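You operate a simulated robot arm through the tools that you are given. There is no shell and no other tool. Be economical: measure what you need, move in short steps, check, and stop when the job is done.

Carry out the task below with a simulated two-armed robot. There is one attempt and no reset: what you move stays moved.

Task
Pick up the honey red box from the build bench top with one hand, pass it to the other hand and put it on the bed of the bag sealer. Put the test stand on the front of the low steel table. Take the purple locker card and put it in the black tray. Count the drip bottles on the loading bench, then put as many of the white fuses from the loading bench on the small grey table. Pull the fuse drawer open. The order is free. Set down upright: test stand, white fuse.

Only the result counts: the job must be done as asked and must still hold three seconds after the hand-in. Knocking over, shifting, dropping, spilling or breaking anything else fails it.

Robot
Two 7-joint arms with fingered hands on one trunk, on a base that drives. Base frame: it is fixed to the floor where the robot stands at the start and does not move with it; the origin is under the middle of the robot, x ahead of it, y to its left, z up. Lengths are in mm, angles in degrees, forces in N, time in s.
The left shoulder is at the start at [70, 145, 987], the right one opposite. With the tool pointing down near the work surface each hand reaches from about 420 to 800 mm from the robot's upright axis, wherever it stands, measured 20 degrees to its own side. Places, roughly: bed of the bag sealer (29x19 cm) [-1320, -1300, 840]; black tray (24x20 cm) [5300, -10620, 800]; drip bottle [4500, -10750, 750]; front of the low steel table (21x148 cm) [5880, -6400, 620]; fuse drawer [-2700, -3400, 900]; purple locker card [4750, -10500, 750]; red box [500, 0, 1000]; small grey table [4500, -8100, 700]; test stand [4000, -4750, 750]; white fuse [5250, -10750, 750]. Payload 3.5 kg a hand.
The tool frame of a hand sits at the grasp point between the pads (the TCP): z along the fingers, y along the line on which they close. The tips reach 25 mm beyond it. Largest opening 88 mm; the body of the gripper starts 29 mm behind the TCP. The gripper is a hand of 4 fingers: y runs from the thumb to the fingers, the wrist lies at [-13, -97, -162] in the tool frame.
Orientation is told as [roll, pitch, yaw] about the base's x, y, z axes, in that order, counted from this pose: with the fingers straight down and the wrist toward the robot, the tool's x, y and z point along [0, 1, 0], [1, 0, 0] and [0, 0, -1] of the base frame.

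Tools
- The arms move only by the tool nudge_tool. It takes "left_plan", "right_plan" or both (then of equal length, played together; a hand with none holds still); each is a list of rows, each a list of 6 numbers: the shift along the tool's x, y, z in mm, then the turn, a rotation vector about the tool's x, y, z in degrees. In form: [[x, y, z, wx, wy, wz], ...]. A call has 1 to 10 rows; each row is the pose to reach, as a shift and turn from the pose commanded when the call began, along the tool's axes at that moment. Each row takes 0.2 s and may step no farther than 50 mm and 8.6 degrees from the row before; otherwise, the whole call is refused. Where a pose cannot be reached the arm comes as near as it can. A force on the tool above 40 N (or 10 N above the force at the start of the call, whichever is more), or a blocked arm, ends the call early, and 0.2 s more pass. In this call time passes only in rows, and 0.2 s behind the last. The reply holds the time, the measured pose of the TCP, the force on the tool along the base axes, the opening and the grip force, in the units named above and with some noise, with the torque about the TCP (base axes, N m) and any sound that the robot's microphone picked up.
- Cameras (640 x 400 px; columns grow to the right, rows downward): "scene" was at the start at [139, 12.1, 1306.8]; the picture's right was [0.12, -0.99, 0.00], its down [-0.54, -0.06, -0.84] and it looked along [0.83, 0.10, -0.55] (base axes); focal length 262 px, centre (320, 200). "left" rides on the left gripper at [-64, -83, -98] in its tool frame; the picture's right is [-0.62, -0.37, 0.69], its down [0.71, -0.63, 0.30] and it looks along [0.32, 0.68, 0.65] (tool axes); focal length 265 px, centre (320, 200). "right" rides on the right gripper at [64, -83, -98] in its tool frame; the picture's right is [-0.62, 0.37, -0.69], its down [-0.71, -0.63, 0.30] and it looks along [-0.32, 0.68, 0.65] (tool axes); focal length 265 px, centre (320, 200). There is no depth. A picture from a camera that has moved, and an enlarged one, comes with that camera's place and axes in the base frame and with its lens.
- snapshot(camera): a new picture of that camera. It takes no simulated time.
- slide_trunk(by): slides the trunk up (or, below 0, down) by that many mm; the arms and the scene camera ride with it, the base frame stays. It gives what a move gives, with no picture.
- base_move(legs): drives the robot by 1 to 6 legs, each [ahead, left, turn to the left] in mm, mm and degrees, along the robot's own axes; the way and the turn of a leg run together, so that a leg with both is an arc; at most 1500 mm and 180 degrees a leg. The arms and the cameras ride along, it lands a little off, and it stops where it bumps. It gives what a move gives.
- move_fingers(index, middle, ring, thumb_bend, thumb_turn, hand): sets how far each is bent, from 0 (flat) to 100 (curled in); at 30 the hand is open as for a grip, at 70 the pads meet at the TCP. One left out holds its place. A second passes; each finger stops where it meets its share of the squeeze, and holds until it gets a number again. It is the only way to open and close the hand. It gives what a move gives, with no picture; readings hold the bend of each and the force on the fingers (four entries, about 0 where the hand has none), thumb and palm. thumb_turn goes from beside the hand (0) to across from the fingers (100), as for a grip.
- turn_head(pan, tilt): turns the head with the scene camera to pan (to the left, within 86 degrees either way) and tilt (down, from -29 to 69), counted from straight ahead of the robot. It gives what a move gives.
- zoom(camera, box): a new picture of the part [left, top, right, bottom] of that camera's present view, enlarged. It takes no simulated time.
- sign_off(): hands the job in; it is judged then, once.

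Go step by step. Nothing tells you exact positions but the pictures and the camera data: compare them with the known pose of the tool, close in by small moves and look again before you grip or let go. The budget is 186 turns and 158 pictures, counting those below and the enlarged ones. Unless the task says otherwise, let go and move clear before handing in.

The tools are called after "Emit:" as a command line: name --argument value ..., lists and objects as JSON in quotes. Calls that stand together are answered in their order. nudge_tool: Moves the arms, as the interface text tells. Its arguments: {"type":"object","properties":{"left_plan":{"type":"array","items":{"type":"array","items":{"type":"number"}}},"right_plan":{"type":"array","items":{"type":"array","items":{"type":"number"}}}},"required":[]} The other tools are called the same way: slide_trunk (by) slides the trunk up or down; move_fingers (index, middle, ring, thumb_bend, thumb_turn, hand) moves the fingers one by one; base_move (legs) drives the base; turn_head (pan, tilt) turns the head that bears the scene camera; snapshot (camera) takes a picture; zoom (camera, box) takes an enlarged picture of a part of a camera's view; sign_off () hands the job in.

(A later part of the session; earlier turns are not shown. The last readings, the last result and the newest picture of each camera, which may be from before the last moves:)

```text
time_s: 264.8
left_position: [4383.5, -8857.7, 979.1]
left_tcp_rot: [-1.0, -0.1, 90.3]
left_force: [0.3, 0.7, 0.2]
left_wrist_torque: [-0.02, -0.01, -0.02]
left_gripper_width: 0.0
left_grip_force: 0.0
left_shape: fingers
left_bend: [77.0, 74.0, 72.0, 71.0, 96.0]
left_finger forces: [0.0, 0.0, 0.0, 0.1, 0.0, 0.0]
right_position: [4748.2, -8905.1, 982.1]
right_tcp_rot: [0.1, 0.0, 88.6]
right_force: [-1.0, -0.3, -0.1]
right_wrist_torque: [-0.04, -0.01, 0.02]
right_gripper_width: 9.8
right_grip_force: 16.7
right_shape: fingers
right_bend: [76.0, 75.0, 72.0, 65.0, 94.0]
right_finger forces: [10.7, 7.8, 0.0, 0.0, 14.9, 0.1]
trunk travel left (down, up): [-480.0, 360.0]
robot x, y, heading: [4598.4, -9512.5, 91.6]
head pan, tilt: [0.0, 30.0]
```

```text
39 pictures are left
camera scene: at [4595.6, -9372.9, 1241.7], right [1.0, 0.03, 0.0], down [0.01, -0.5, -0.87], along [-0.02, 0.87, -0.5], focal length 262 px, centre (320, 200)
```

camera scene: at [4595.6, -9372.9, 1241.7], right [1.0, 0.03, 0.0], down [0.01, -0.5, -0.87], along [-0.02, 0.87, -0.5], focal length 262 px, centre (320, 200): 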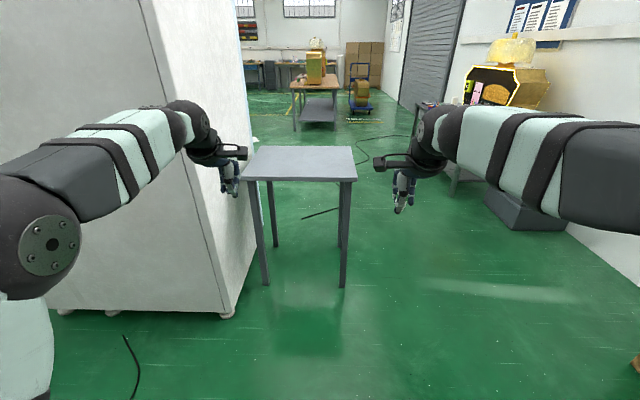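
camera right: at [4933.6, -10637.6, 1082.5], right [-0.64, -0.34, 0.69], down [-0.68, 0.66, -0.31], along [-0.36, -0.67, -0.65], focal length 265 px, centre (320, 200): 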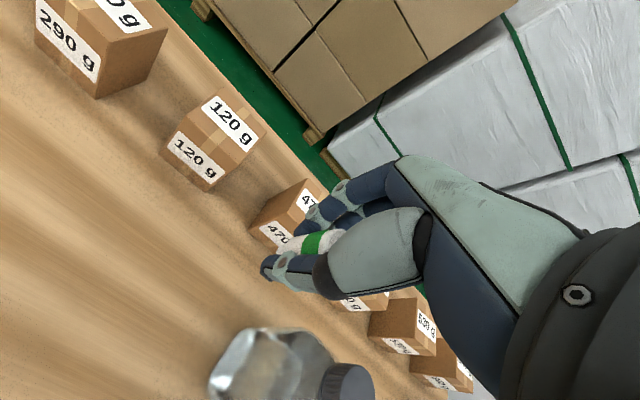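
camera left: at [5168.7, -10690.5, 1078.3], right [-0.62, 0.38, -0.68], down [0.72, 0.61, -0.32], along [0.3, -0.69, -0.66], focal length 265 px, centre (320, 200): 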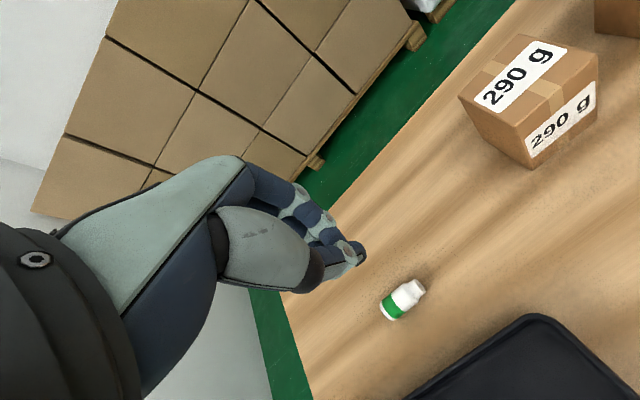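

The small table is about x 4228–4735, y -8305..-7840, z≈726. The fridge is close on the left, so I'll tuck the left arm in first, then drive up.

Emit:
nudge_tool --left_plan '[[-30, -30, 0, 0, 0, 0], [-60, -60, 0, 0, 0, 0], [-90, -90, 0, 0, 0, 0]]'

Emit:
base_move --legs '[[715, -10, -1.5]]'

Emit:
turn_head --pan -5 --tilt 50

Emit:
snapshot --camera "scene"

```text
time_s: 265.6
left_position: [4473.9, -8948.3, 981.5]
left_tcp_rot: [-0.8, -0.2, 90.2]
left_force: [-0.3, 0.4, 0.2]
left_wrist_torque: [0.02, 0.03, 0.01]
left_gripper_width: 0.0
left_grip_force: 0.0
left_shape: fingers
left_bend: [77.0, 74.0, 72.0, 71.0, 96.0]
left_finger forces: [0.1, 0.0, 0.1, 0.0, 0.1, 0.1]
right_position: [4749.9, -8905.7, 981.6]
right_tcp_rot: [0.1, -0.1, 88.6]
right_force: [-0.5, -0.5, 0.5]
right_wrist_torque: [-0.02, 0.0, -0.02]
right_gripper_width: 9.7
right_grip_force: 16.6
right_shape: fingers
right_bend: [76.0, 75.0, 72.0, 65.0, 94.0]
right_finger forces: [10.7, 7.8, 0.0, 0.0, 14.8, 0.1]
trunk travel left (down, up): [-480.0, 360.0]
robot x, y, heading: [4598.2, -9518.0, 91.3]
head pan, tilt: [0.0, 30.0]
```

```text
time_s: 269.5
left_position: [4484.6, -8230.7, 980.8]
left_tcp_rot: [-1.0, 0.0, 89.0]
left_force: [0.6, -0.8, -0.6]
left_wrist_torque: [-0.01, -0.01, 0.02]
left_gripper_width: 0.1
left_grip_force: 0.1
left_shape: fingers
left_bend: [77.0, 74.0, 72.0, 71.0, 96.0]
left_finger forces: [0.1, 0.0, 0.1, 0.0, 0.1, 0.0]
right_position: [4761.2, -8196.1, 980.1]
right_tcp_rot: [0.2, 0.1, 87.4]
right_force: [0.2, 0.3, -0.6]
right_wrist_torque: [-0.04, -0.02, 0.01]
right_gripper_width: 9.7
right_grip_force: 16.6
right_shape: fingers
right_bend: [76.0, 75.0, 72.0, 65.0, 94.0]
right_finger forces: [10.7, 7.8, 0.0, 0.0, 14.8, 0.0]
trunk travel left (down, up): [-480.0, 360.0]
robot x, y, heading: [4596.4, -8800.5, 90.2]
head pan, tilt: [0.0, 30.0]
```

```text
time_s: 270.4
left_position: [4484.2, -8231.2, 981.6]
left_tcp_rot: [-1.0, -0.1, 89.1]
left_force: [-0.3, 0.0, 0.5]
left_wrist_torque: [0.01, 0.01, 0.0]
left_gripper_width: 0.0
left_grip_force: 0.0
left_shape: fingers
left_bend: [77.0, 74.0, 72.0, 71.0, 96.0]
left_finger forces: [0.0, 0.1, 0.0, 0.2, 0.0, 0.1]
right_position: [4759.5, -8195.7, 981.3]
right_tcp_rot: [0.0, 0.0, 87.4]
right_force: [-0.7, 0.4, -1.3]
right_wrist_torque: [0.0, -0.03, -0.03]
right_gripper_width: 9.7
right_grip_force: 16.7
right_shape: fingers
right_bend: [76.0, 75.0, 72.0, 65.0, 94.0]
right_finger forces: [10.7, 7.8, 0.1, 0.0, 14.9, 0.0]
trunk travel left (down, up): [-480.0, 360.0]
robot x, y, heading: [4597.3, -8799.5, 90.4]
head pan, tilt: [-5.0, 50.0]
```

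```text
38 pictures are left
camera scene: at [4604.0, -8673.9, 1212.4], right [1.0, -0.08, 0.0], down [-0.06, -0.76, -0.64], along [0.05, 0.64, -0.77], focal length 262 px, centre (320, 200)
```

scene: 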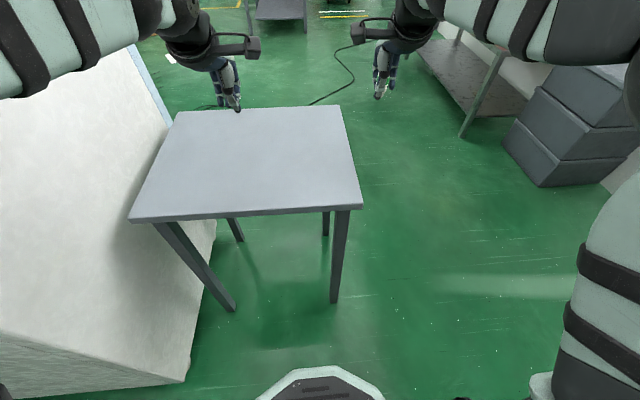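

Emit:
nudge_tool --right_plan '[[40, 13, 10, 0, 0, 0], [80, 27, 30, 0, 0, 0], [122, 41, 50, 0, 0, 0], [122, 41, 95, 0, 0, 0], [122, 41, 140, 0, 0, 0], [122, 41, 175, 0, 0, 0]]'

Emit:
snapshot --camera "right"

Emit:
zoom --camera "scene" --box '[260, 60, 400, 180]'

```text
time_s: 271.8
left_position: [4484.6, -8230.4, 980.3]
left_tcp_rot: [-1.1, -0.1, 88.9]
left_force: [0.0, 0.1, -0.3]
left_wrist_torque: [-0.02, -0.01, 0.02]
left_gripper_width: 0.0
left_grip_force: 0.1
left_shape: fingers
left_bend: [77.0, 74.0, 72.0, 71.0, 96.0]
left_finger forces: [0.0, 0.0, 0.1, 0.1, 0.0, 0.0]
right_position: [4640.2, -8148.8, 804.8]
right_tcp_rot: [0.1, 0.0, 87.3]
right_force: [0.2, -1.0, 0.2]
right_wrist_torque: [-0.04, 0.0, 0.0]
right_gripper_width: 9.5
right_grip_force: 17.6
right_shape: fingers
right_bend: [76.0, 75.0, 72.0, 65.0, 94.0]
right_finger forces: [10.6, 9.0, 0.0, 0.0, 14.6, 0.1]
trunk travel left (down, up): [-480.0, 360.0]
robot x, y, heading: [4598.8, -8803.0, 90.2]
head pan, tilt: [-5.0, 50.0]
```

```text
37 pictures are left
camera right: at [4573.0, -8228.6, 906.4], right [0.64, 0.34, 0.69], down [0.68, -0.66, -0.31], along [0.35, 0.67, -0.65], focal length 265 px, centre (320, 200)
```

right: 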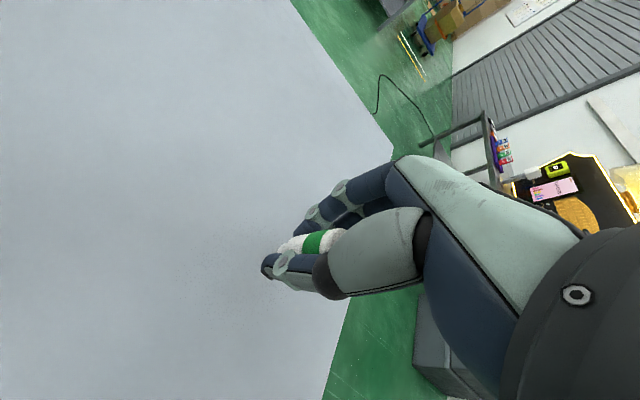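

```text
3.33 times, centred on (330, 120) of scene
camera zoom: at [4604.2, -8673.3, 1212.2], right [1.0, -0.08, 0.0], down [-0.06, -0.76, -0.64], along [0.05, 0.64, -0.77], focal length 872 px, centre (287, 467)
```

zoom: 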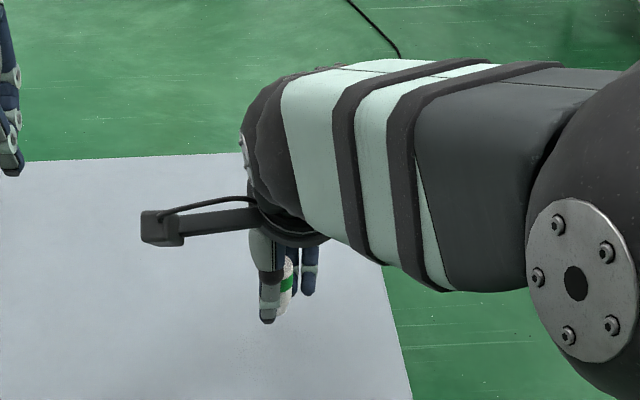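

Emit:
nudge_tool --right_plan '[[0, 0, 12, 0, 0, 0], [0, 0, 24, 0, 0, 0], [0, 0, 32, 0, 0, 0]]'

Emit:
zoom --camera "right" --box '[200, 180, 360, 320]'

```text
time_s: 272.6
left_position: [4483.0, -8230.5, 981.1]
left_tcp_rot: [-0.9, 0.0, 89.0]
left_force: [0.2, 0.0, -0.4]
left_wrist_torque: [-0.03, 0.0, -0.02]
left_gripper_width: 0.3
left_grip_force: 0.0
left_shape: fingers
left_bend: [77.0, 74.0, 72.0, 71.0, 96.0]
left_finger forces: [0.1, 0.1, 0.0, 0.0, 0.0, 0.1]
right_position: [4641.3, -8149.8, 774.0]
right_tcp_rot: [0.2, 0.0, 87.4]
right_force: [0.0, 0.1, 0.2]
right_wrist_torque: [0.0, 0.02, 0.01]
right_gripper_width: 9.3
right_grip_force: 17.5
right_shape: fingers
right_bend: [76.0, 75.0, 72.0, 65.0, 94.0]
right_finger forces: [10.6, 9.2, 0.1, 0.1, 14.7, 0.0]
trunk travel left (down, up): [-480.0, 360.0]
robot x, y, heading: [4597.9, -8802.6, 90.0]
head pan, tilt: [-5.0, 50.0]
```

```text
2.86 times, centred on (280, 250) of right
camera zoom: at [4572.8, -8228.9, 874.4], right [0.64, 0.34, 0.69], down [0.68, -0.66, -0.31], along [0.35, 0.67, -0.65], focal length 758 px, centre (434, 57)
```

zoom: 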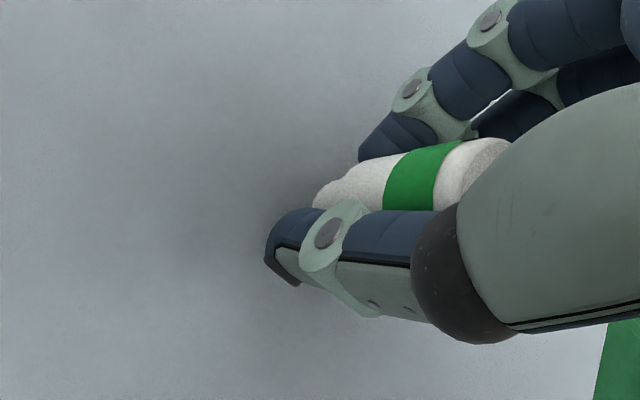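

Emit:
nudge_tool --right_plan '[[0, 0, 4, 0, 0, 0], [0, 0, 8, 0, 0, 0]]'

Emit:
nudge_tool --right_plan '[[0, 0, 4, 0, 0, 0]]'

```text
time_s: 273.2
left_position: [4483.7, -8231.6, 980.4]
left_tcp_rot: [-1.1, -0.1, 89.1]
left_force: [0.4, -0.2, -0.1]
left_wrist_torque: [-0.02, 0.04, 0.02]
left_gripper_width: 0.1
left_grip_force: 0.0
left_shape: fingers
left_bend: [77.0, 74.0, 72.0, 71.0, 96.0]
left_finger forces: [0.0, 0.1, 0.0, 0.0, 0.0, 0.0]
right_position: [4640.1, -8149.8, 767.1]
right_tcp_rot: [0.1, 0.0, 87.4]
right_force: [-0.2, -0.3, 2.2]
right_wrist_torque: [0.01, 0.03, 0.03]
right_gripper_width: 9.3
right_grip_force: 18.0
right_shape: fingers
right_bend: [76.0, 76.0, 72.0, 65.0, 94.0]
right_finger forces: [10.6, 9.7, 0.0, 0.1, 16.2, 0.1]
trunk travel left (down, up): [-480.0, 360.0]
robot x, y, heading: [4597.8, -8803.1, 90.3]
head pan, tilt: [-5.0, 50.0]
```

```text
time_s: 273.6
left_position: [4484.7, -8233.1, 982.4]
left_tcp_rot: [-1.0, -0.3, 89.0]
left_force: [0.7, -2.0, -0.1]
left_wrist_torque: [-0.03, 0.03, -0.01]
left_gripper_width: 0.0
left_grip_force: 0.0
left_shape: fingers
left_bend: [77.0, 74.0, 72.0, 71.0, 96.0]
left_finger forces: [0.0, 0.0, 0.1, 0.1, 0.0, 0.1]
right_position: [4641.0, -8149.1, 766.9]
right_tcp_rot: [0.2, -0.5, 87.5]
right_force: [0.9, -1.8, 15.9]
right_wrist_torque: [-0.41, 0.07, -0.01]
right_gripper_width: 9.4
right_grip_force: 24.6
right_shape: fingers
right_bend: [76.0, 76.0, 72.0, 65.0, 94.0]
right_finger forces: [10.4, 9.9, 0.0, 0.1, 29.7, 0.0]
trunk travel left (down, up): [-480.0, 360.0]
robot x, y, heading: [4595.4, -8803.8, 90.4]
head pan, tilt: [-5.0, 50.0]
```

The thumb tip touches the table first, with the fuse base just above. I'll relieve a few mm, then loosen the grip slightly so the fuse settles straight down between the fingers.

Emit:
nudge_tool --right_plan '[[0, 0, -3.5, 0, 0, 0]]'

Emit:
move_fingers --hand "right" --index 70 --middle 70 --thumb_bend 61

Emit:
zoom --camera "right" --box '[200, 180, 360, 320]'

```text
time_s: 274.0
left_position: [4484.1, -8231.8, 981.8]
left_tcp_rot: [-1.0, -0.2, 89.0]
left_force: [0.3, 0.1, -0.9]
left_wrist_torque: [0.0, -0.01, 0.02]
left_gripper_width: 0.0
left_grip_force: 0.0
left_shape: fingers
left_bend: [77.0, 74.0, 72.0, 71.0, 96.0]
left_finger forces: [0.1, 0.1, 0.0, 0.0, 0.1, 0.0]
right_position: [4640.3, -8150.8, 767.3]
right_tcp_rot: [0.1, -0.1, 87.4]
right_force: [1.2, 1.2, 9.3]
right_wrist_torque: [-0.09, 0.01, -0.02]
right_gripper_width: 8.8
right_grip_force: 23.4
right_shape: fingers
right_bend: [76.0, 76.0, 72.0, 66.0, 94.0]
right_finger forces: [11.4, 10.7, 0.1, 0.1, 24.3, 0.1]
trunk travel left (down, up): [-480.0, 360.0]
robot x, y, heading: [4597.7, -8803.0, 90.4]
head pan, tilt: [-5.0, 50.0]
```

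```text
time_s: 275.0
left_position: [4484.6, -8233.5, 980.2]
left_tcp_rot: [-1.1, -0.2, 89.0]
left_force: [0.5, -0.3, 0.0]
left_wrist_torque: [-0.06, 0.0, -0.01]
left_gripper_width: 0.2
left_grip_force: 0.0
left_shape: fingers
left_bend: [77.0, 74.0, 72.0, 71.0, 96.0]
left_finger forces: [0.0, 0.0, 0.0, 0.0, 0.0, 0.0]
right_position: [4639.4, -8149.8, 768.3]
right_tcp_rot: [0.1, -0.1, 87.4]
right_force: [-3.5, 0.3, 9.6]
right_wrist_torque: [-0.2, 0.11, -0.07]
right_gripper_width: 11.8
right_grip_force: 6.1
right_shape: fingers
right_bend: [68.0, 69.0, 72.0, 61.0, 96.0]
right_finger forces: [1.3, 0.6, 0.0, 0.0, 9.9, 0.0]
trunk travel left (down, up): [-480.0, 360.0]
robot x, y, heading: [4595.7, -8800.5, 90.5]
head pan, tilt: [-5.0, 50.0]
```

```text
2.86 times, centred on (280, 250) of right
camera zoom: at [4571.9, -8230.0, 867.4], right [0.64, 0.34, 0.69], down [0.69, -0.66, -0.31], along [0.35, 0.67, -0.65], focal length 758 px, centre (434, 57)
```

zoom: 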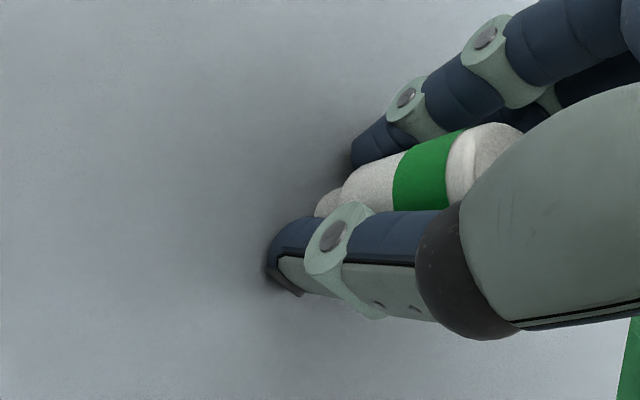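

Emit:
nudge_tool --right_plan '[[0, 0, -3, 0, 0, 0]]'

Emit:
move_fingers --hand "right" --index 65 --middle 65 --ring 65 --thumb_bend 58

Emit:
zoom --camera "right" --box '[200, 180, 360, 320]'

```text
time_s: 275.4
left_position: [4484.3, -8231.3, 982.0]
left_tcp_rot: [-1.1, -0.1, 89.0]
left_force: [-0.6, 0.6, 0.7]
left_wrist_torque: [0.0, -0.01, 0.03]
left_gripper_width: 0.0
left_grip_force: 0.0
left_shape: fingers
left_bend: [77.0, 74.0, 72.0, 71.0, 96.0]
left_finger forces: [0.0, 0.1, 0.1, 0.1, 0.0, 0.0]
right_position: [4640.2, -8149.8, 767.8]
right_tcp_rot: [0.0, 0.2, 87.4]
right_force: [-0.4, -0.4, 1.4]
right_wrist_torque: [-0.01, 0.02, 0.01]
right_gripper_width: 12.2
right_grip_force: 2.3
right_shape: fingers
right_bend: [68.0, 69.0, 72.0, 59.0, 97.0]
right_finger forces: [1.1, 1.2, 0.1, 0.0, 2.4, 0.0]
trunk travel left (down, up): [-480.0, 360.0]
robot x, y, heading: [4596.8, -8800.9, 90.2]
head pan, tilt: [-5.0, 50.0]
```

```text
time_s: 276.4
left_position: [4483.3, -8232.0, 980.8]
left_tcp_rot: [-1.1, -0.1, 89.1]
left_force: [0.2, -0.8, -0.1]
left_wrist_torque: [0.02, 0.01, -0.01]
left_gripper_width: 0.0
left_grip_force: 0.1
left_shape: fingers
left_bend: [77.0, 74.0, 72.0, 71.0, 96.0]
left_finger forces: [0.1, 0.1, 0.1, 0.0, 0.0, 0.1]
right_position: [4641.0, -8149.6, 768.0]
right_tcp_rot: [0.1, 0.1, 87.4]
right_force: [0.7, 0.4, 0.5]
right_wrist_torque: [0.03, 0.03, 0.01]
right_gripper_width: 17.0
right_grip_force: 0.1
right_shape: fingers
right_bend: [65.0, 65.0, 65.0, 57.0, 97.0]
right_finger forces: [0.1, 0.0, 0.1, 0.0, 0.0, 0.0]
trunk travel left (down, up): [-480.0, 360.0]
robot x, y, heading: [4596.1, -8804.8, 90.3]
head pan, tilt: [-5.0, 50.0]
```

```text
2.86 times, centred on (280, 250) of right
camera zoom: at [4572.8, -8228.8, 869.2], right [0.64, 0.34, 0.69], down [0.68, -0.66, -0.31], along [0.35, 0.67, -0.65], focal length 758 px, centre (434, 57)
```

zoom: 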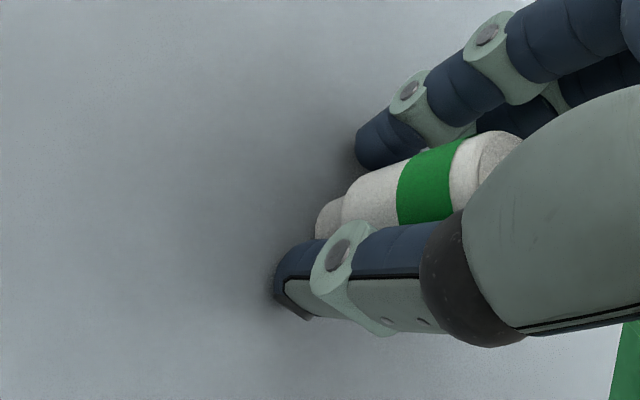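

No contact forces remain and the fuse stands on its own. I'll open fully and rise straight up.

Emit:
move_fingers --hand "right" --index 40 --middle 40 --ring 40 --thumb_bend 40

Emit:
nudge_tool --right_plan '[[0, 0, -20, 0, 0, 0], [0, 0, -55, 0, 0, 0], [0, 0, -95, 0, 0, 0], [0, 0, -140, 0, 0, 0], [0, 0, -185, 0, 0, 0]]'

Emit:
snapshot --camera "right"

```text
time_s: 277.4
left_position: [4484.7, -8231.2, 980.1]
left_tcp_rot: [-1.0, -0.1, 89.1]
left_force: [-0.5, 0.7, 0.6]
left_wrist_torque: [-0.01, 0.01, 0.0]
left_gripper_width: 0.0
left_grip_force: 0.2
left_shape: fingers
left_bend: [77.0, 74.0, 72.0, 71.0, 96.0]
left_finger forces: [0.1, 0.0, 0.1, 0.0, 0.0, 0.1]
right_position: [4639.8, -8149.1, 769.3]
right_tcp_rot: [0.1, -0.1, 87.4]
right_force: [-0.3, 0.4, 0.2]
right_wrist_torque: [-0.02, 0.04, -0.02]
right_gripper_width: 63.0
right_grip_force: 0.1
right_shape: fingers
right_bend: [40.0, 40.0, 40.0, 40.0, 97.0]
right_finger forces: [0.0, 0.1, 0.0, 0.1, 0.1, 0.0]
trunk travel left (down, up): [-480.0, 360.0]
robot x, y, heading: [4600.2, -8801.5, 90.5]
head pan, tilt: [-5.0, 50.0]
```

```text
time_s: 278.6
left_position: [4485.1, -8232.1, 981.2]
left_tcp_rot: [-1.0, -0.2, 88.9]
left_force: [-0.1, 0.4, -0.9]
left_wrist_torque: [0.0, 0.02, -0.01]
left_gripper_width: 0.0
left_grip_force: 0.1
left_shape: fingers
left_bend: [77.0, 74.0, 72.0, 71.0, 96.0]
left_finger forces: [0.0, 0.1, 0.0, 0.1, 0.1, 0.0]
right_position: [4639.3, -8148.3, 954.5]
right_tcp_rot: [0.1, 0.0, 87.4]
right_force: [0.2, 0.3, -0.1]
right_wrist_torque: [0.0, -0.01, 0.01]
right_gripper_width: 63.3
right_grip_force: 0.0
right_shape: fingers
right_bend: [40.0, 40.0, 40.0, 40.0, 97.0]
right_finger forces: [0.1, 0.0, 0.0, 0.0, 0.0, 0.1]
trunk travel left (down, up): [-480.0, 360.0]
robot x, y, heading: [4597.3, -8805.7, 90.6]
head pan, tilt: [-5.0, 50.0]
```

```text
32 pictures are left
camera right: at [4571.6, -8228.6, 1055.3], right [0.64, 0.34, 0.69], down [0.69, -0.66, -0.31], along [0.35, 0.67, -0.65], focal length 265 px, centre (320, 200)
```

right: 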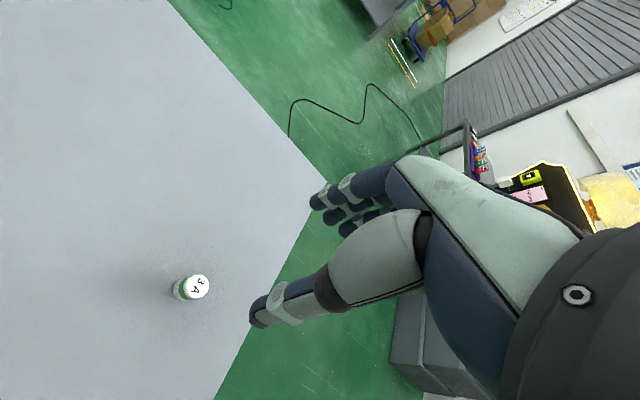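

Fuse B stands upright on the small table. Back to the bench for fuse A.

Emit:
base_move --legs '[[-715, 0, 0], [0, 0, 179.5], [310, 0, 0], [0, 800, 0], [270, 0, 0]]'

Emit:
snapshot --camera "right"

```text
time_s: 296.9
left_position: [5513.3, -10670.0, 980.2]
left_tcp_rot: [-1.0, -0.1, -91.3]
left_force: [-0.5, 0.3, 0.1]
left_wrist_torque: [0.0, 0.03, 0.01]
left_gripper_width: 0.0
left_grip_force: 0.0
left_shape: fingers
left_bend: [77.0, 74.0, 72.0, 71.0, 96.0]
left_finger forces: [0.1, 0.0, 0.0, 0.0, 0.1, 0.1]
right_position: [5357.1, -10751.0, 954.0]
right_tcp_rot: [0.1, 0.0, -92.9]
right_force: [0.0, 0.7, 0.8]
right_wrist_torque: [0.03, 0.02, 0.0]
right_gripper_width: 63.2
right_grip_force: 0.1
right_shape: fingers
right_bend: [40.0, 40.0, 40.0, 40.0, 97.0]
right_finger forces: [0.0, 0.0, 0.0, 0.0, 0.0, 0.1]
trunk travel left (down, up): [-480.0, 360.0]
robot x, y, heading: [5402.8, -10095.9, -89.8]
head pan, tilt: [-5.0, 50.0]
```

```text
31 pictures are left
camera right: at [5426.1, -10670.1, 1054.3], right [-0.64, -0.34, 0.69], down [-0.68, 0.67, -0.31], along [-0.36, -0.67, -0.65], focal length 265 px, centre (320, 200)
```

right: 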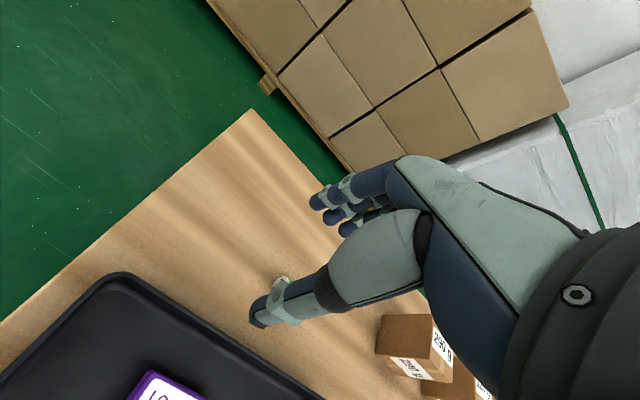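

Emit:
nudge_tool --right_plan '[[-26, 12, 5, 0, 0, 0], [-52, 25, 20, 0, 0, 0], [-78, 37, 45, 0, 0, 0], [-78, 37, 74, 0, 0, 0]]'

Emit:
snapshot --camera "right"

```text
time_s: 297.9
left_position: [5513.8, -10668.9, 979.5]
left_tcp_rot: [-1.2, -0.1, -91.2]
left_force: [-0.5, 0.1, -1.4]
left_wrist_torque: [0.0, 0.0, -0.05]
left_gripper_width: 0.1
left_grip_force: 0.0
left_shape: fingers
left_bend: [77.0, 74.0, 72.0, 71.0, 96.0]
left_finger forces: [0.0, 0.0, 0.0, 0.0, 0.0, 0.1]
right_position: [5278.3, -10785.1, 880.0]
right_tcp_rot: [0.1, 0.1, -92.9]
right_force: [0.0, -0.1, -0.2]
right_wrist_torque: [0.0, -0.02, 0.06]
right_gripper_width: 62.9
right_grip_force: 0.1
right_shape: fingers
right_bend: [40.0, 40.0, 40.0, 40.0, 97.0]
right_finger forces: [0.0, 0.0, 0.0, 0.0, 0.0, 0.1]
trunk travel left (down, up): [-480.0, 360.0]
robot x, y, heading: [5404.6, -10098.2, -89.7]
head pan, tilt: [-5.0, 50.0]
```

```text
30 pictures are left
camera right: at [5347.3, -10702.7, 980.2], right [-0.64, -0.34, 0.69], down [-0.68, 0.67, -0.31], along [-0.36, -0.67, -0.65], focal length 265 px, centre (320, 200)
```

right: 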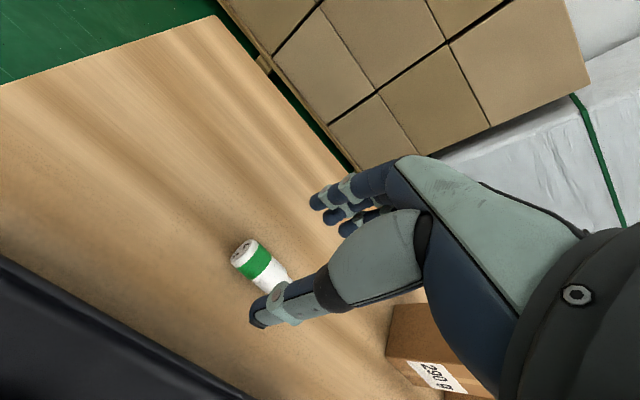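

Emit:
nudge_tool --right_plan '[[-3, 0, 20, 0, 0, 0], [-3, 0, 40, 0, 0, 0], [-3, 0, 50, 0, 0, 0]]'

Emit:
move_fingers --hand "right" --index 62 --middle 62 --ring 62 --thumb_bend 56

Emit:
zoom --camera "right" --box '[200, 180, 360, 320]'

```text
time_s: 298.7
left_position: [5513.4, -10667.8, 981.2]
left_tcp_rot: [-1.0, -0.1, -91.2]
left_force: [-0.9, 0.2, 0.8]
left_wrist_torque: [-0.01, 0.01, 0.01]
left_gripper_width: 0.0
left_grip_force: 0.0
left_shape: fingers
left_bend: [77.0, 74.0, 72.0, 71.0, 96.0]
left_finger forces: [0.1, 0.1, 0.0, 0.0, 0.1, 0.0]
right_position: [5275.8, -10783.2, 830.3]
right_tcp_rot: [0.1, 0.0, -92.9]
right_force: [-0.4, 0.2, 0.3]
right_wrist_torque: [-0.03, 0.02, 0.0]
right_gripper_width: 63.1
right_grip_force: 0.0
right_shape: fingers
right_bend: [40.0, 40.0, 40.0, 40.0, 97.0]
right_finger forces: [0.0, 0.1, 0.1, 0.1, 0.0, 0.1]
trunk travel left (down, up): [-480.0, 360.0]
robot x, y, heading: [5403.4, -10097.0, -90.1]
head pan, tilt: [-5.0, 50.0]
```

```text
time_s: 299.7
left_position: [5512.4, -10668.5, 980.5]
left_tcp_rot: [-1.1, -0.1, -91.3]
left_force: [0.1, 0.1, -0.1]
left_wrist_torque: [0.0, 0.0, 0.01]
left_gripper_width: 0.1
left_grip_force: 0.0
left_shape: fingers
left_bend: [77.0, 74.0, 72.0, 71.0, 96.0]
left_finger forces: [0.0, 0.0, 0.0, 0.1, 0.0, 0.0]
right_position: [5276.4, -10783.8, 830.3]
right_tcp_rot: [0.2, 0.0, -93.0]
right_force: [0.4, 0.0, -0.7]
right_wrist_torque: [-0.02, -0.01, -0.06]
right_gripper_width: 22.3
right_grip_force: 0.2
right_shape: fingers
right_bend: [62.0, 62.0, 62.0, 56.0, 97.0]
right_finger forces: [0.0, 0.0, 0.0, 0.0, 0.1, 0.0]
trunk travel left (down, up): [-480.0, 360.0]
robot x, y, heading: [5402.5, -10099.1, -89.8]
head pan, tilt: [-5.0, 50.0]
```

```text
2.86 times, centred on (280, 250) of right
camera zoom: at [5344.0, -10702.6, 930.4], right [-0.64, -0.34, 0.69], down [-0.68, 0.67, -0.31], along [-0.36, -0.67, -0.65], focal length 758 px, centre (434, 57)
```

zoom: 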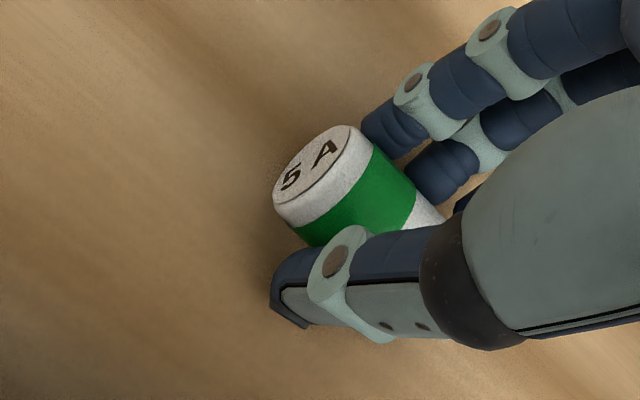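

Emit:
nudge_tool --right_plan '[[0, 0, 3, 0, 0, 0], [0, 0, 5, 0, 0, 0]]'

Emit:
move_fingers --hand "right" --index 70 --middle 70 --ring 70 --thumb_bend 66

Emit:
zoom --camera "right" --box '[200, 180, 360, 320]'

```text
time_s: 300.3
left_position: [5513.3, -10669.8, 981.6]
left_tcp_rot: [-1.0, -0.2, -91.3]
left_force: [-0.8, 0.1, -0.3]
left_wrist_torque: [-0.01, 0.03, -0.02]
left_gripper_width: 0.0
left_grip_force: 0.0
left_shape: fingers
left_bend: [77.0, 74.0, 72.0, 71.0, 96.0]
left_finger forces: [0.0, 0.1, 0.1, 0.0, 0.0, 0.0]
right_position: [5274.7, -10783.8, 827.1]
right_tcp_rot: [0.0, -0.3, -92.9]
right_force: [0.0, -1.5, 6.4]
right_wrist_torque: [0.05, 0.02, -0.01]
right_gripper_width: 22.2
right_grip_force: 3.3
right_shape: fingers
right_bend: [62.0, 62.0, 62.0, 56.0, 97.0]
right_finger forces: [0.2, 3.4, 0.0, 0.0, 3.3, 0.0]
trunk travel left (down, up): [-480.0, 360.0]
robot x, y, heading: [5403.4, -10098.8, -89.9]
head pan, tilt: [-5.0, 50.0]
```

```text
time_s: 301.3
left_position: [5512.7, -10667.2, 981.9]
left_tcp_rot: [-1.0, -0.2, -91.3]
left_force: [-0.1, 0.5, 0.0]
left_wrist_torque: [-0.03, 0.01, -0.03]
left_gripper_width: 0.0
left_grip_force: 0.0
left_shape: fingers
left_bend: [77.0, 74.0, 72.0, 71.0, 96.0]
left_finger forces: [0.1, 0.0, 0.1, 0.0, 0.0, 0.1]
right_position: [5275.7, -10781.5, 827.3]
right_tcp_rot: [0.0, -0.2, -92.8]
right_force: [-1.4, 1.8, 10.8]
right_wrist_torque: [0.31, -0.06, 0.07]
right_gripper_width: 14.9
right_grip_force: 9.5
right_shape: fingers
right_bend: [67.0, 68.0, 69.0, 59.0, 97.0]
right_finger forces: [2.0, 1.3, 0.3, 0.1, 14.9, 0.1]
trunk travel left (down, up): [-480.0, 360.0]
robot x, y, heading: [5402.3, -10098.0, -90.1]
head pan, tilt: [-5.0, 50.0]
```

```text
2.86 times, centred on (280, 250) of right
camera zoom: at [5343.6, -10701.3, 927.3], right [-0.64, -0.33, 0.69], down [-0.68, 0.66, -0.31], along [-0.36, -0.67, -0.65], focal length 758 px, centre (434, 57)
```

zoom: 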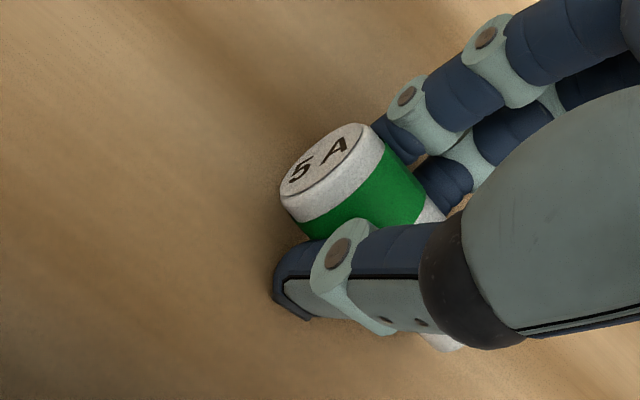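

Emit:
move_fingers --hand "right" --index 75 --middle 75 --ring 75 --thumb_bend 68

Emit:
nudge_tool --right_plan '[[0, 0, -8, 0, 0, 0], [0, 0, -16, 0, 0, 0]]'

Emit:
zoom --camera "right" --box '[200, 180, 360, 320]'

```text
time_s: 302.3
left_position: [5512.8, -10667.8, 981.7]
left_tcp_rot: [-1.0, -0.3, -91.3]
left_force: [-0.4, 0.2, 0.8]
left_wrist_torque: [0.03, 0.01, -0.05]
left_gripper_width: 0.0
left_grip_force: 0.0
left_shape: fingers
left_bend: [77.0, 74.0, 72.0, 71.0, 96.0]
left_finger forces: [0.0, 0.1, 0.0, 0.0, 0.1, 0.1]
right_position: [5275.3, -10782.7, 828.5]
right_tcp_rot: [0.0, -0.1, -92.8]
right_force: [-2.7, -3.0, 13.8]
right_wrist_torque: [0.3, 0.02, 0.02]
right_gripper_width: 13.8
right_grip_force: 20.3
right_shape: fingers
right_bend: [74.0, 74.0, 74.0, 59.0, 96.0]
right_finger forces: [6.9, 4.1, 2.1, 0.0, 27.4, 0.0]
trunk travel left (down, up): [-480.0, 360.0]
robot x, y, heading: [5404.4, -10099.5, -90.1]
head pan, tilt: [-5.0, 50.0]
```

```text
time_s: 302.9
left_position: [5512.2, -10669.2, 981.5]
left_tcp_rot: [-1.1, -0.1, -91.4]
left_force: [1.3, 0.0, -0.5]
left_wrist_torque: [0.01, 0.02, 0.0]
left_gripper_width: 0.0
left_grip_force: 0.1
left_shape: fingers
left_bend: [77.0, 74.0, 72.0, 71.0, 96.0]
left_finger forces: [0.0, 0.1, 0.1, 0.0, 0.0, 0.0]
right_position: [5275.3, -10782.2, 839.9]
right_tcp_rot: [0.2, 0.1, -92.8]
right_force: [0.3, -0.5, 0.2]
right_wrist_torque: [0.01, 0.03, 0.01]
right_gripper_width: 14.1
right_grip_force: 11.5
right_shape: fingers
right_bend: [74.0, 74.0, 75.0, 58.0, 95.0]
right_finger forces: [6.2, 3.5, 0.9, 0.0, 10.7, 0.0]
trunk travel left (down, up): [-480.0, 360.0]
robot x, y, heading: [5402.1, -10093.9, -90.2]
head pan, tilt: [-5.0, 50.0]
```

```text
2.86 times, centred on (280, 250) of right
camera zoom: at [5344.0, -10702.0, 940.6], right [-0.64, -0.34, 0.69], down [-0.68, 0.67, -0.3], along [-0.36, -0.67, -0.66], focal length 758 px, centre (434, 57)
```

zoom: 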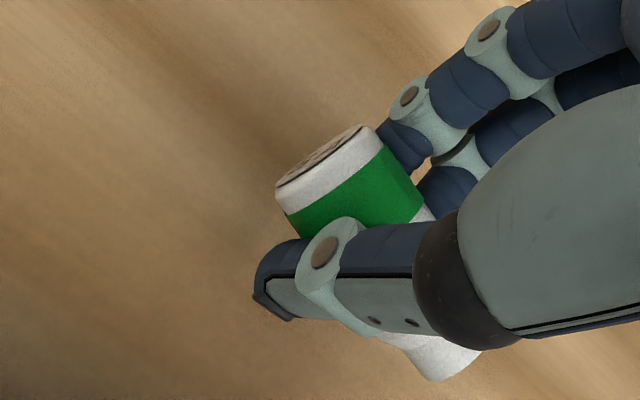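

Fuse A is held lightly but securely (11 N). I'll lift it well clear and back the base away before rolling.

Emit:
nudge_tool --right_plan '[[0, 0, -25, 0, 0, 0], [0, 0, -50, 0, 0, 0], [0, -20, -80, 0, 0, 0], [0, -40, -110, 0, 0, 0]]'

Emit:
base_move --legs '[[-300, 0, 0]]'

Emit:
nudge_tool --right_plan '[[0, 0, 0, 0, 8, 0], [0, 0, 0, 0, 16, 0], [0, 0, 0, 0, 24, 0], [0, 0, 0, 0, 32, 0], [0, 0, 0, 0, 40, 0], [0, 0, 0, 0, 48, 0], [0, 0, 0, 0, 56, 0], [0, 0, 0, 0, 64, 0], [0, 0, 0, 0, 72, 0], [0, 0, 0, 0, 80, 0]]'

Emit:
turn_head --pan -10 --tilt 35

Emit:
snapshot --camera "scene"

```text
time_s: 303.9
left_position: [5514.1, -10668.2, 980.6]
left_tcp_rot: [-0.9, -0.3, -91.3]
left_force: [0.6, -0.3, -0.5]
left_wrist_torque: [-0.04, 0.0, 0.02]
left_gripper_width: 0.1
left_grip_force: 0.0
left_shape: fingers
left_bend: [77.0, 74.0, 72.0, 71.0, 96.0]
left_finger forces: [0.1, 0.1, 0.1, 0.0, 0.0, 0.0]
right_position: [5278.8, -10742.4, 952.4]
right_tcp_rot: [0.1, 0.0, -92.8]
right_force: [0.4, 0.8, 0.8]
right_wrist_torque: [-0.03, -0.02, 0.0]
right_gripper_width: 14.1
right_grip_force: 11.0
right_shape: fingers
right_bend: [74.0, 74.0, 75.0, 58.0, 95.0]
right_finger forces: [6.0, 3.6, 0.8, 0.1, 10.7, 0.0]
trunk travel left (down, up): [-480.0, 360.0]
robot x, y, heading: [5404.3, -10094.4, -89.8]
head pan, tilt: [-5.0, 50.0]
```

```text
time_s: 305.9
left_position: [5514.0, -10371.3, 980.8]
left_tcp_rot: [-1.1, -0.1, -91.3]
left_force: [-0.2, 0.6, 0.1]
left_wrist_torque: [-0.01, -0.01, 0.03]
left_gripper_width: 0.1
left_grip_force: 0.1
left_shape: fingers
left_bend: [77.0, 74.0, 72.0, 71.0, 96.0]
left_finger forces: [0.0, 0.0, 0.0, 0.0, 0.0, 0.1]
right_position: [5277.4, -10445.7, 951.7]
right_tcp_rot: [0.0, -0.1, -92.9]
right_force: [-0.2, 0.9, -0.2]
right_wrist_torque: [-0.03, 0.02, -0.01]
right_gripper_width: 14.2
right_grip_force: 10.9
right_shape: fingers
right_bend: [74.0, 74.0, 75.0, 58.0, 95.0]
right_finger forces: [6.1, 3.5, 0.8, 0.0, 10.7, 0.0]
trunk travel left (down, up): [-480.0, 360.0]
robot x, y, heading: [5403.7, -9797.7, -89.7]
head pan, tilt: [-5.0, 50.0]
```

```text
time_s: 308.1
left_position: [5512.6, -10372.4, 980.3]
left_tcp_rot: [-0.9, -0.1, -91.3]
left_force: [-0.2, -0.9, 0.5]
left_wrist_torque: [0.03, 0.01, 0.03]
left_gripper_width: 0.2
left_grip_force: 0.0
left_shape: fingers
left_bend: [77.0, 74.0, 72.0, 71.0, 96.0]
left_finger forces: [0.0, 0.0, 0.0, 0.1, 0.1, 0.0]
right_position: [5278.1, -10447.1, 950.9]
right_tcp_rot: [80.1, -0.1, -92.9]
right_force: [-0.7, -0.1, -0.2]
right_wrist_torque: [0.02, -0.02, -0.04]
right_gripper_width: 13.9
right_grip_force: 10.6
right_shape: fingers
right_bend: [74.0, 74.0, 75.0, 58.0, 95.0]
right_finger forces: [6.0, 3.5, 0.9, 0.0, 10.7, 0.0]
trunk travel left (down, up): [-480.0, 360.0]
robot x, y, heading: [5404.0, -9798.0, -89.9]
head pan, tilt: [-5.0, 50.0]
```

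```text
time_s: 308.9
left_position: [5514.3, -10371.1, 981.3]
left_tcp_rot: [-0.9, -0.1, -91.3]
left_force: [0.8, 0.0, 0.3]
left_wrist_torque: [0.02, 0.01, 0.0]
left_gripper_width: 0.0
left_grip_force: 0.1
left_shape: fingers
left_bend: [77.0, 74.0, 72.0, 71.0, 96.0]
left_finger forces: [0.0, 0.0, 0.1, 0.0, 0.1, 0.0]
right_position: [5278.6, -10446.2, 951.6]
right_tcp_rot: [80.0, 0.1, -93.0]
right_force: [-0.7, -0.7, 0.5]
right_wrist_torque: [0.0, -0.01, 0.0]
right_gripper_width: 14.0
right_grip_force: 11.0
right_shape: fingers
right_bend: [74.0, 74.0, 75.0, 58.0, 95.0]
right_finger forces: [6.0, 3.5, 0.9, 0.0, 10.6, 0.0]
trunk travel left (down, up): [-480.0, 360.0]
robot x, y, heading: [5403.2, -9801.6, -90.1]
head pan, tilt: [-10.0, 35.0]
```

```text
26 pictures are left
camera scene: at [5388.7, -9934.9, 1233.9], right [-0.98, 0.17, 0.0], down [0.1, 0.57, -0.82], along [-0.14, -0.81, -0.57], focal length 262 px, centre (320, 200)
```

scene: 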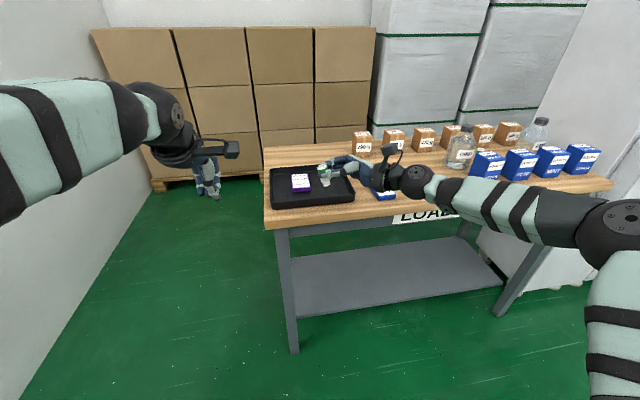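

Emit:
zoom --camera "scene" --box '[295, 145, 365, 205]'

```text
6.67 times, centred on (330, 175) of scene
camera zoom: at [5388.7, -9934.9, 1233.9], right [-0.98, 0.17, 0.0], down [0.1, 0.57, -0.82], along [-0.14, -0.81, -0.57], focal length 1744 px, centre (253, 367)
```

zoom: 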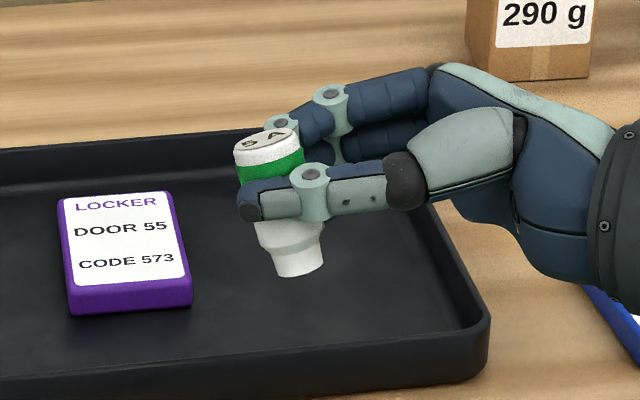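

The fuse hangs base-down, leaning about 11°. I'll roll the remaining 11° to bring it vertical, then drive to the small table's south side.

Emit:
nudge_tool --right_plan '[[0, 0, 0, 0, 5.5, 0], [0, 0, 0, 0, 11, 0]]'

Emit:
base_move --legs '[[0, -806, 0], [-280, 0, 0], [0, 0, 180]]'

Emit:
base_move --legs '[[600, 0, 0]]'

Emit:
turn_head --pan -8 --tilt 45

Emit:
snapshot --camera "scene"

```text
time_s: 309.5
left_position: [5513.2, -10371.5, 979.9]
left_tcp_rot: [-0.9, -0.1, -91.3]
left_force: [0.0, -0.5, 0.5]
left_wrist_torque: [-0.02, -0.03, 0.0]
left_gripper_width: 0.0
left_grip_force: 0.0
left_shape: fingers
left_bend: [77.0, 74.0, 72.0, 71.0, 96.0]
left_finger forces: [0.0, 0.0, 0.1, 0.1, 0.1, 0.1]
right_position: [5278.6, -10446.0, 951.8]
right_tcp_rot: [91.2, 0.0, -92.9]
right_force: [0.5, -0.3, 0.2]
right_wrist_torque: [-0.01, -0.01, 0.02]
right_gripper_width: 14.2
right_grip_force: 10.8
right_shape: fingers
right_bend: [74.0, 74.0, 75.0, 58.0, 95.0]
right_finger forces: [6.0, 3.5, 0.8, 0.0, 10.6, 0.1]
trunk travel left (down, up): [-480.0, 360.0]
robot x, y, heading: [5404.4, -9799.7, -90.3]
head pan, tilt: [-10.0, 35.0]
```

```text
time_s: 322.8
left_position: [4487.3, -8943.7, 980.6]
left_tcp_rot: [-1.0, -0.1, 88.4]
left_force: [0.5, 0.0, 0.4]
left_wrist_torque: [-0.01, 0.02, -0.02]
left_gripper_width: 0.1
left_grip_force: 0.0
left_shape: fingers
left_bend: [77.0, 74.0, 72.0, 71.0, 96.0]
left_finger forces: [0.0, 0.1, 0.0, 0.0, 0.1, 0.0]
right_position: [4722.6, -8870.5, 951.0]
right_tcp_rot: [91.0, 0.0, 86.8]
right_force: [0.1, 0.0, 0.2]
right_wrist_torque: [-0.01, 0.0, 0.0]
right_gripper_width: 13.1
right_grip_force: 8.4
right_shape: fingers
right_bend: [74.0, 74.0, 75.0, 59.0, 95.0]
right_finger forces: [5.3, 3.0, 0.5, 0.1, 8.9, 0.1]
trunk travel left (down, up): [-480.0, 360.0]
robot x, y, heading: [4594.6, -9515.6, 89.6]
head pan, tilt: [-10.0, 35.0]
```

```text
time_s: 326.1
left_position: [4487.5, -8345.8, 981.1]
left_tcp_rot: [-1.0, 0.0, 88.6]
left_force: [-0.1, 0.2, -0.5]
left_wrist_torque: [0.05, 0.0, -0.02]
left_gripper_width: 0.0
left_grip_force: 0.1
left_shape: fingers
left_bend: [77.0, 74.0, 72.0, 71.0, 96.0]
left_finger forces: [0.0, 0.1, 0.0, 0.0, 0.0, 0.0]
right_position: [4723.1, -8272.0, 951.7]
right_tcp_rot: [91.0, 0.1, 86.9]
right_force: [-0.2, -0.1, 0.2]
right_wrist_torque: [0.01, 0.0, -0.01]
right_gripper_width: 13.3
right_grip_force: 9.0
right_shape: fingers
right_bend: [74.0, 74.0, 75.0, 59.0, 95.0]
right_finger forces: [5.4, 3.0, 0.4, 0.1, 9.0, 0.1]
trunk travel left (down, up): [-480.0, 360.0]
robot x, y, heading: [4599.1, -8919.5, 89.6]
head pan, tilt: [-10.0, 35.0]
```

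```text
time_s: 326.9
left_position: [4488.2, -8346.9, 980.3]
left_tcp_rot: [-1.0, -0.1, 88.7]
left_force: [1.1, 0.1, 1.0]
left_wrist_torque: [0.02, 0.01, 0.01]
left_gripper_width: 0.0
left_grip_force: 0.2
left_shape: fingers
left_bend: [77.0, 74.0, 72.0, 71.0, 96.0]
left_finger forces: [0.0, 0.1, 0.1, 0.0, 0.0, 0.0]
right_position: [4723.8, -8272.9, 951.9]
right_tcp_rot: [91.2, 0.0, 87.0]
right_force: [-0.3, 0.5, -0.6]
right_wrist_torque: [-0.03, 0.0, 0.0]
right_gripper_width: 13.4
right_grip_force: 9.2
right_shape: fingers
right_bend: [74.0, 74.0, 75.0, 59.0, 95.0]
right_finger forces: [5.4, 3.0, 0.5, 0.0, 8.9, 0.1]
trunk travel left (down, up): [-480.0, 360.0]
robot x, y, heading: [4597.3, -8918.3, 89.8]
head pan, tilt: [-8.0, 45.0]
```

```text
24 pictures are left
camera scene: at [4608.6, -8785.8, 1219.2], right [0.99, -0.14, 0.0], down [-0.1, -0.7, -0.71], along [0.1, 0.7, -0.71], focal length 262 px, centre (320, 200)
```

scene: 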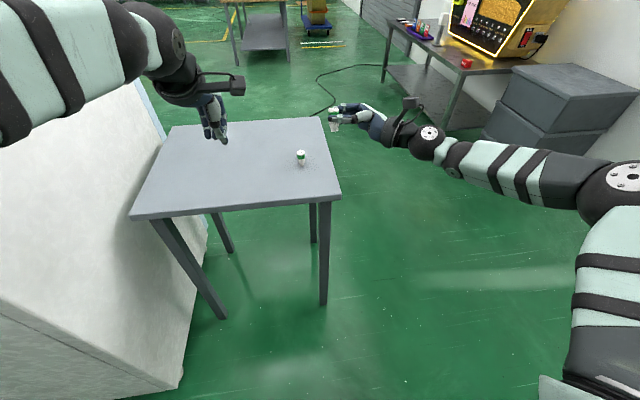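

B is upright at (4640,-8155). I'll nudge forward 38 mm and lower the trunk so fuse A hovers above the east edge area.

Emit:
base_move --legs '[[38, 0, 0]]'

Emit:
slide_trunk --by -155

Emit:
zoom --camera "scene" --box '[270, 60, 410, 180]'

```text
time_s: 327.7
left_position: [4487.9, -8308.4, 979.8]
left_tcp_rot: [-1.0, -0.1, 88.6]
left_force: [0.4, 0.1, 0.0]
left_wrist_torque: [-0.01, 0.02, -0.01]
left_gripper_width: 0.2
left_grip_force: 0.0
left_shape: fingers
left_bend: [77.0, 74.0, 72.0, 71.0, 96.0]
left_finger forces: [0.0, 0.1, 0.0, 0.1, 0.0, 0.1]
right_position: [4723.8, -8235.1, 952.2]
right_tcp_rot: [91.0, 0.0, 87.0]
right_force: [-0.2, 0.5, -0.7]
right_wrist_torque: [0.0, 0.01, -0.01]
right_gripper_width: 12.8
right_grip_force: 8.9
right_shape: fingers
right_bend: [74.0, 74.0, 75.0, 59.0, 95.0]
right_finger forces: [5.4, 3.0, 0.5, 0.0, 8.9, 0.0]
trunk travel left (down, up): [-480.0, 360.0]
robot x, y, heading: [4596.4, -8878.0, 90.2]
head pan, tilt: [-8.0, 45.0]
```

```text
time_s: 329.5
left_position: [4487.9, -8308.2, 825.6]
left_tcp_rot: [-0.9, 0.0, 88.5]
left_force: [1.0, -0.6, -0.5]
left_wrist_torque: [0.01, -0.02, -0.01]
left_gripper_width: 0.0
left_grip_force: 0.0
left_shape: fingers
left_bend: [77.0, 74.0, 72.0, 71.0, 96.0]
left_finger forces: [0.0, 0.1, 0.1, 0.0, 0.1, 0.0]
right_position: [4724.9, -8235.3, 796.8]
right_tcp_rot: [91.0, 0.0, 87.0]
right_force: [-0.4, -0.3, -0.6]
right_wrist_torque: [-0.01, -0.02, 0.02]
right_gripper_width: 12.9
right_grip_force: 9.4
right_shape: fingers
right_bend: [74.0, 74.0, 75.0, 59.0, 95.0]
right_finger forces: [5.4, 3.0, 0.6, 0.0, 8.8, 0.0]
trunk travel left (down, up): [-325.0, 515.0]
robot x, y, heading: [4597.1, -8883.0, 89.7]
head pan, tilt: [-8.0, 45.0]
```

```text
3.33 times, centred on (340, 120) of scene
camera zoom: at [4608.6, -8748.6, 1064.3], right [0.99, -0.14, 0.0], down [-0.1, -0.7, -0.71], along [0.1, 0.7, -0.71], focal length 872 px, centre (253, 467)
```

zoom: 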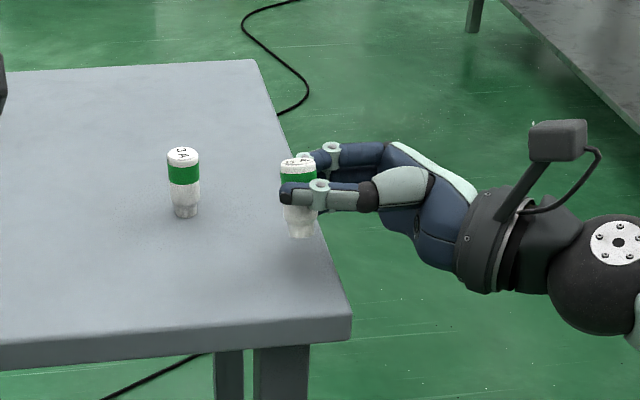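

Fuse A is essentially vertical. I'll shift 14 mm inward and lower gently.

Emit:
nudge_tool --right_plan '[[0, 0, 7, 0, 0, 0], [0, 0, 14, 0, 0, 0], [-8, 0, 14, 0, 0, 0], [-15, 0, 14, 0, 0, 0]]'

Emit:
zoom --camera "scene" --box '[300, 80, 400, 170]'

```text
time_s: 330.5
left_position: [4488.4, -8308.8, 826.1]
left_tcp_rot: [-1.0, 0.0, 88.6]
left_force: [0.1, -0.1, -0.3]
left_wrist_torque: [-0.01, 0.01, 0.02]
left_gripper_width: 0.1
left_grip_force: 0.1
left_shape: fingers
left_bend: [77.0, 74.0, 72.0, 71.0, 96.0]
left_finger forces: [0.1, 0.0, 0.0, 0.0, 0.1, 0.0]
right_position: [4709.0, -8235.1, 782.5]
right_tcp_rot: [91.1, -0.1, 87.0]
right_force: [0.1, -0.2, 0.5]
right_wrist_torque: [-0.02, 0.01, 0.0]
right_gripper_width: 13.1
right_grip_force: 8.7
right_shape: fingers
right_bend: [74.0, 74.0, 75.0, 59.0, 95.0]
right_finger forces: [5.4, 3.0, 0.6, 0.0, 8.9, 0.1]
trunk travel left (down, up): [-325.0, 515.0]
robot x, y, heading: [4595.8, -8884.2, 89.9]
head pan, tilt: [-8.0, 45.0]
```

```text
4.44 times, centred on (350, 125) of scene
camera zoom: at [4608.7, -8748.4, 1064.2], right [0.99, -0.14, 0.0], down [-0.1, -0.7, -0.71], along [0.1, 0.7, -0.71], focal length 1162 px, centre (187, 533)
```

zoom: 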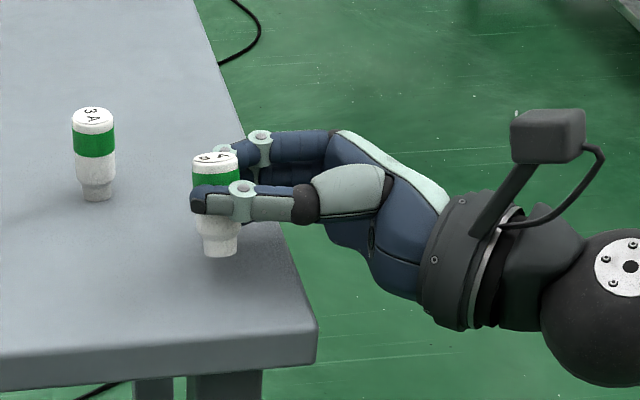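

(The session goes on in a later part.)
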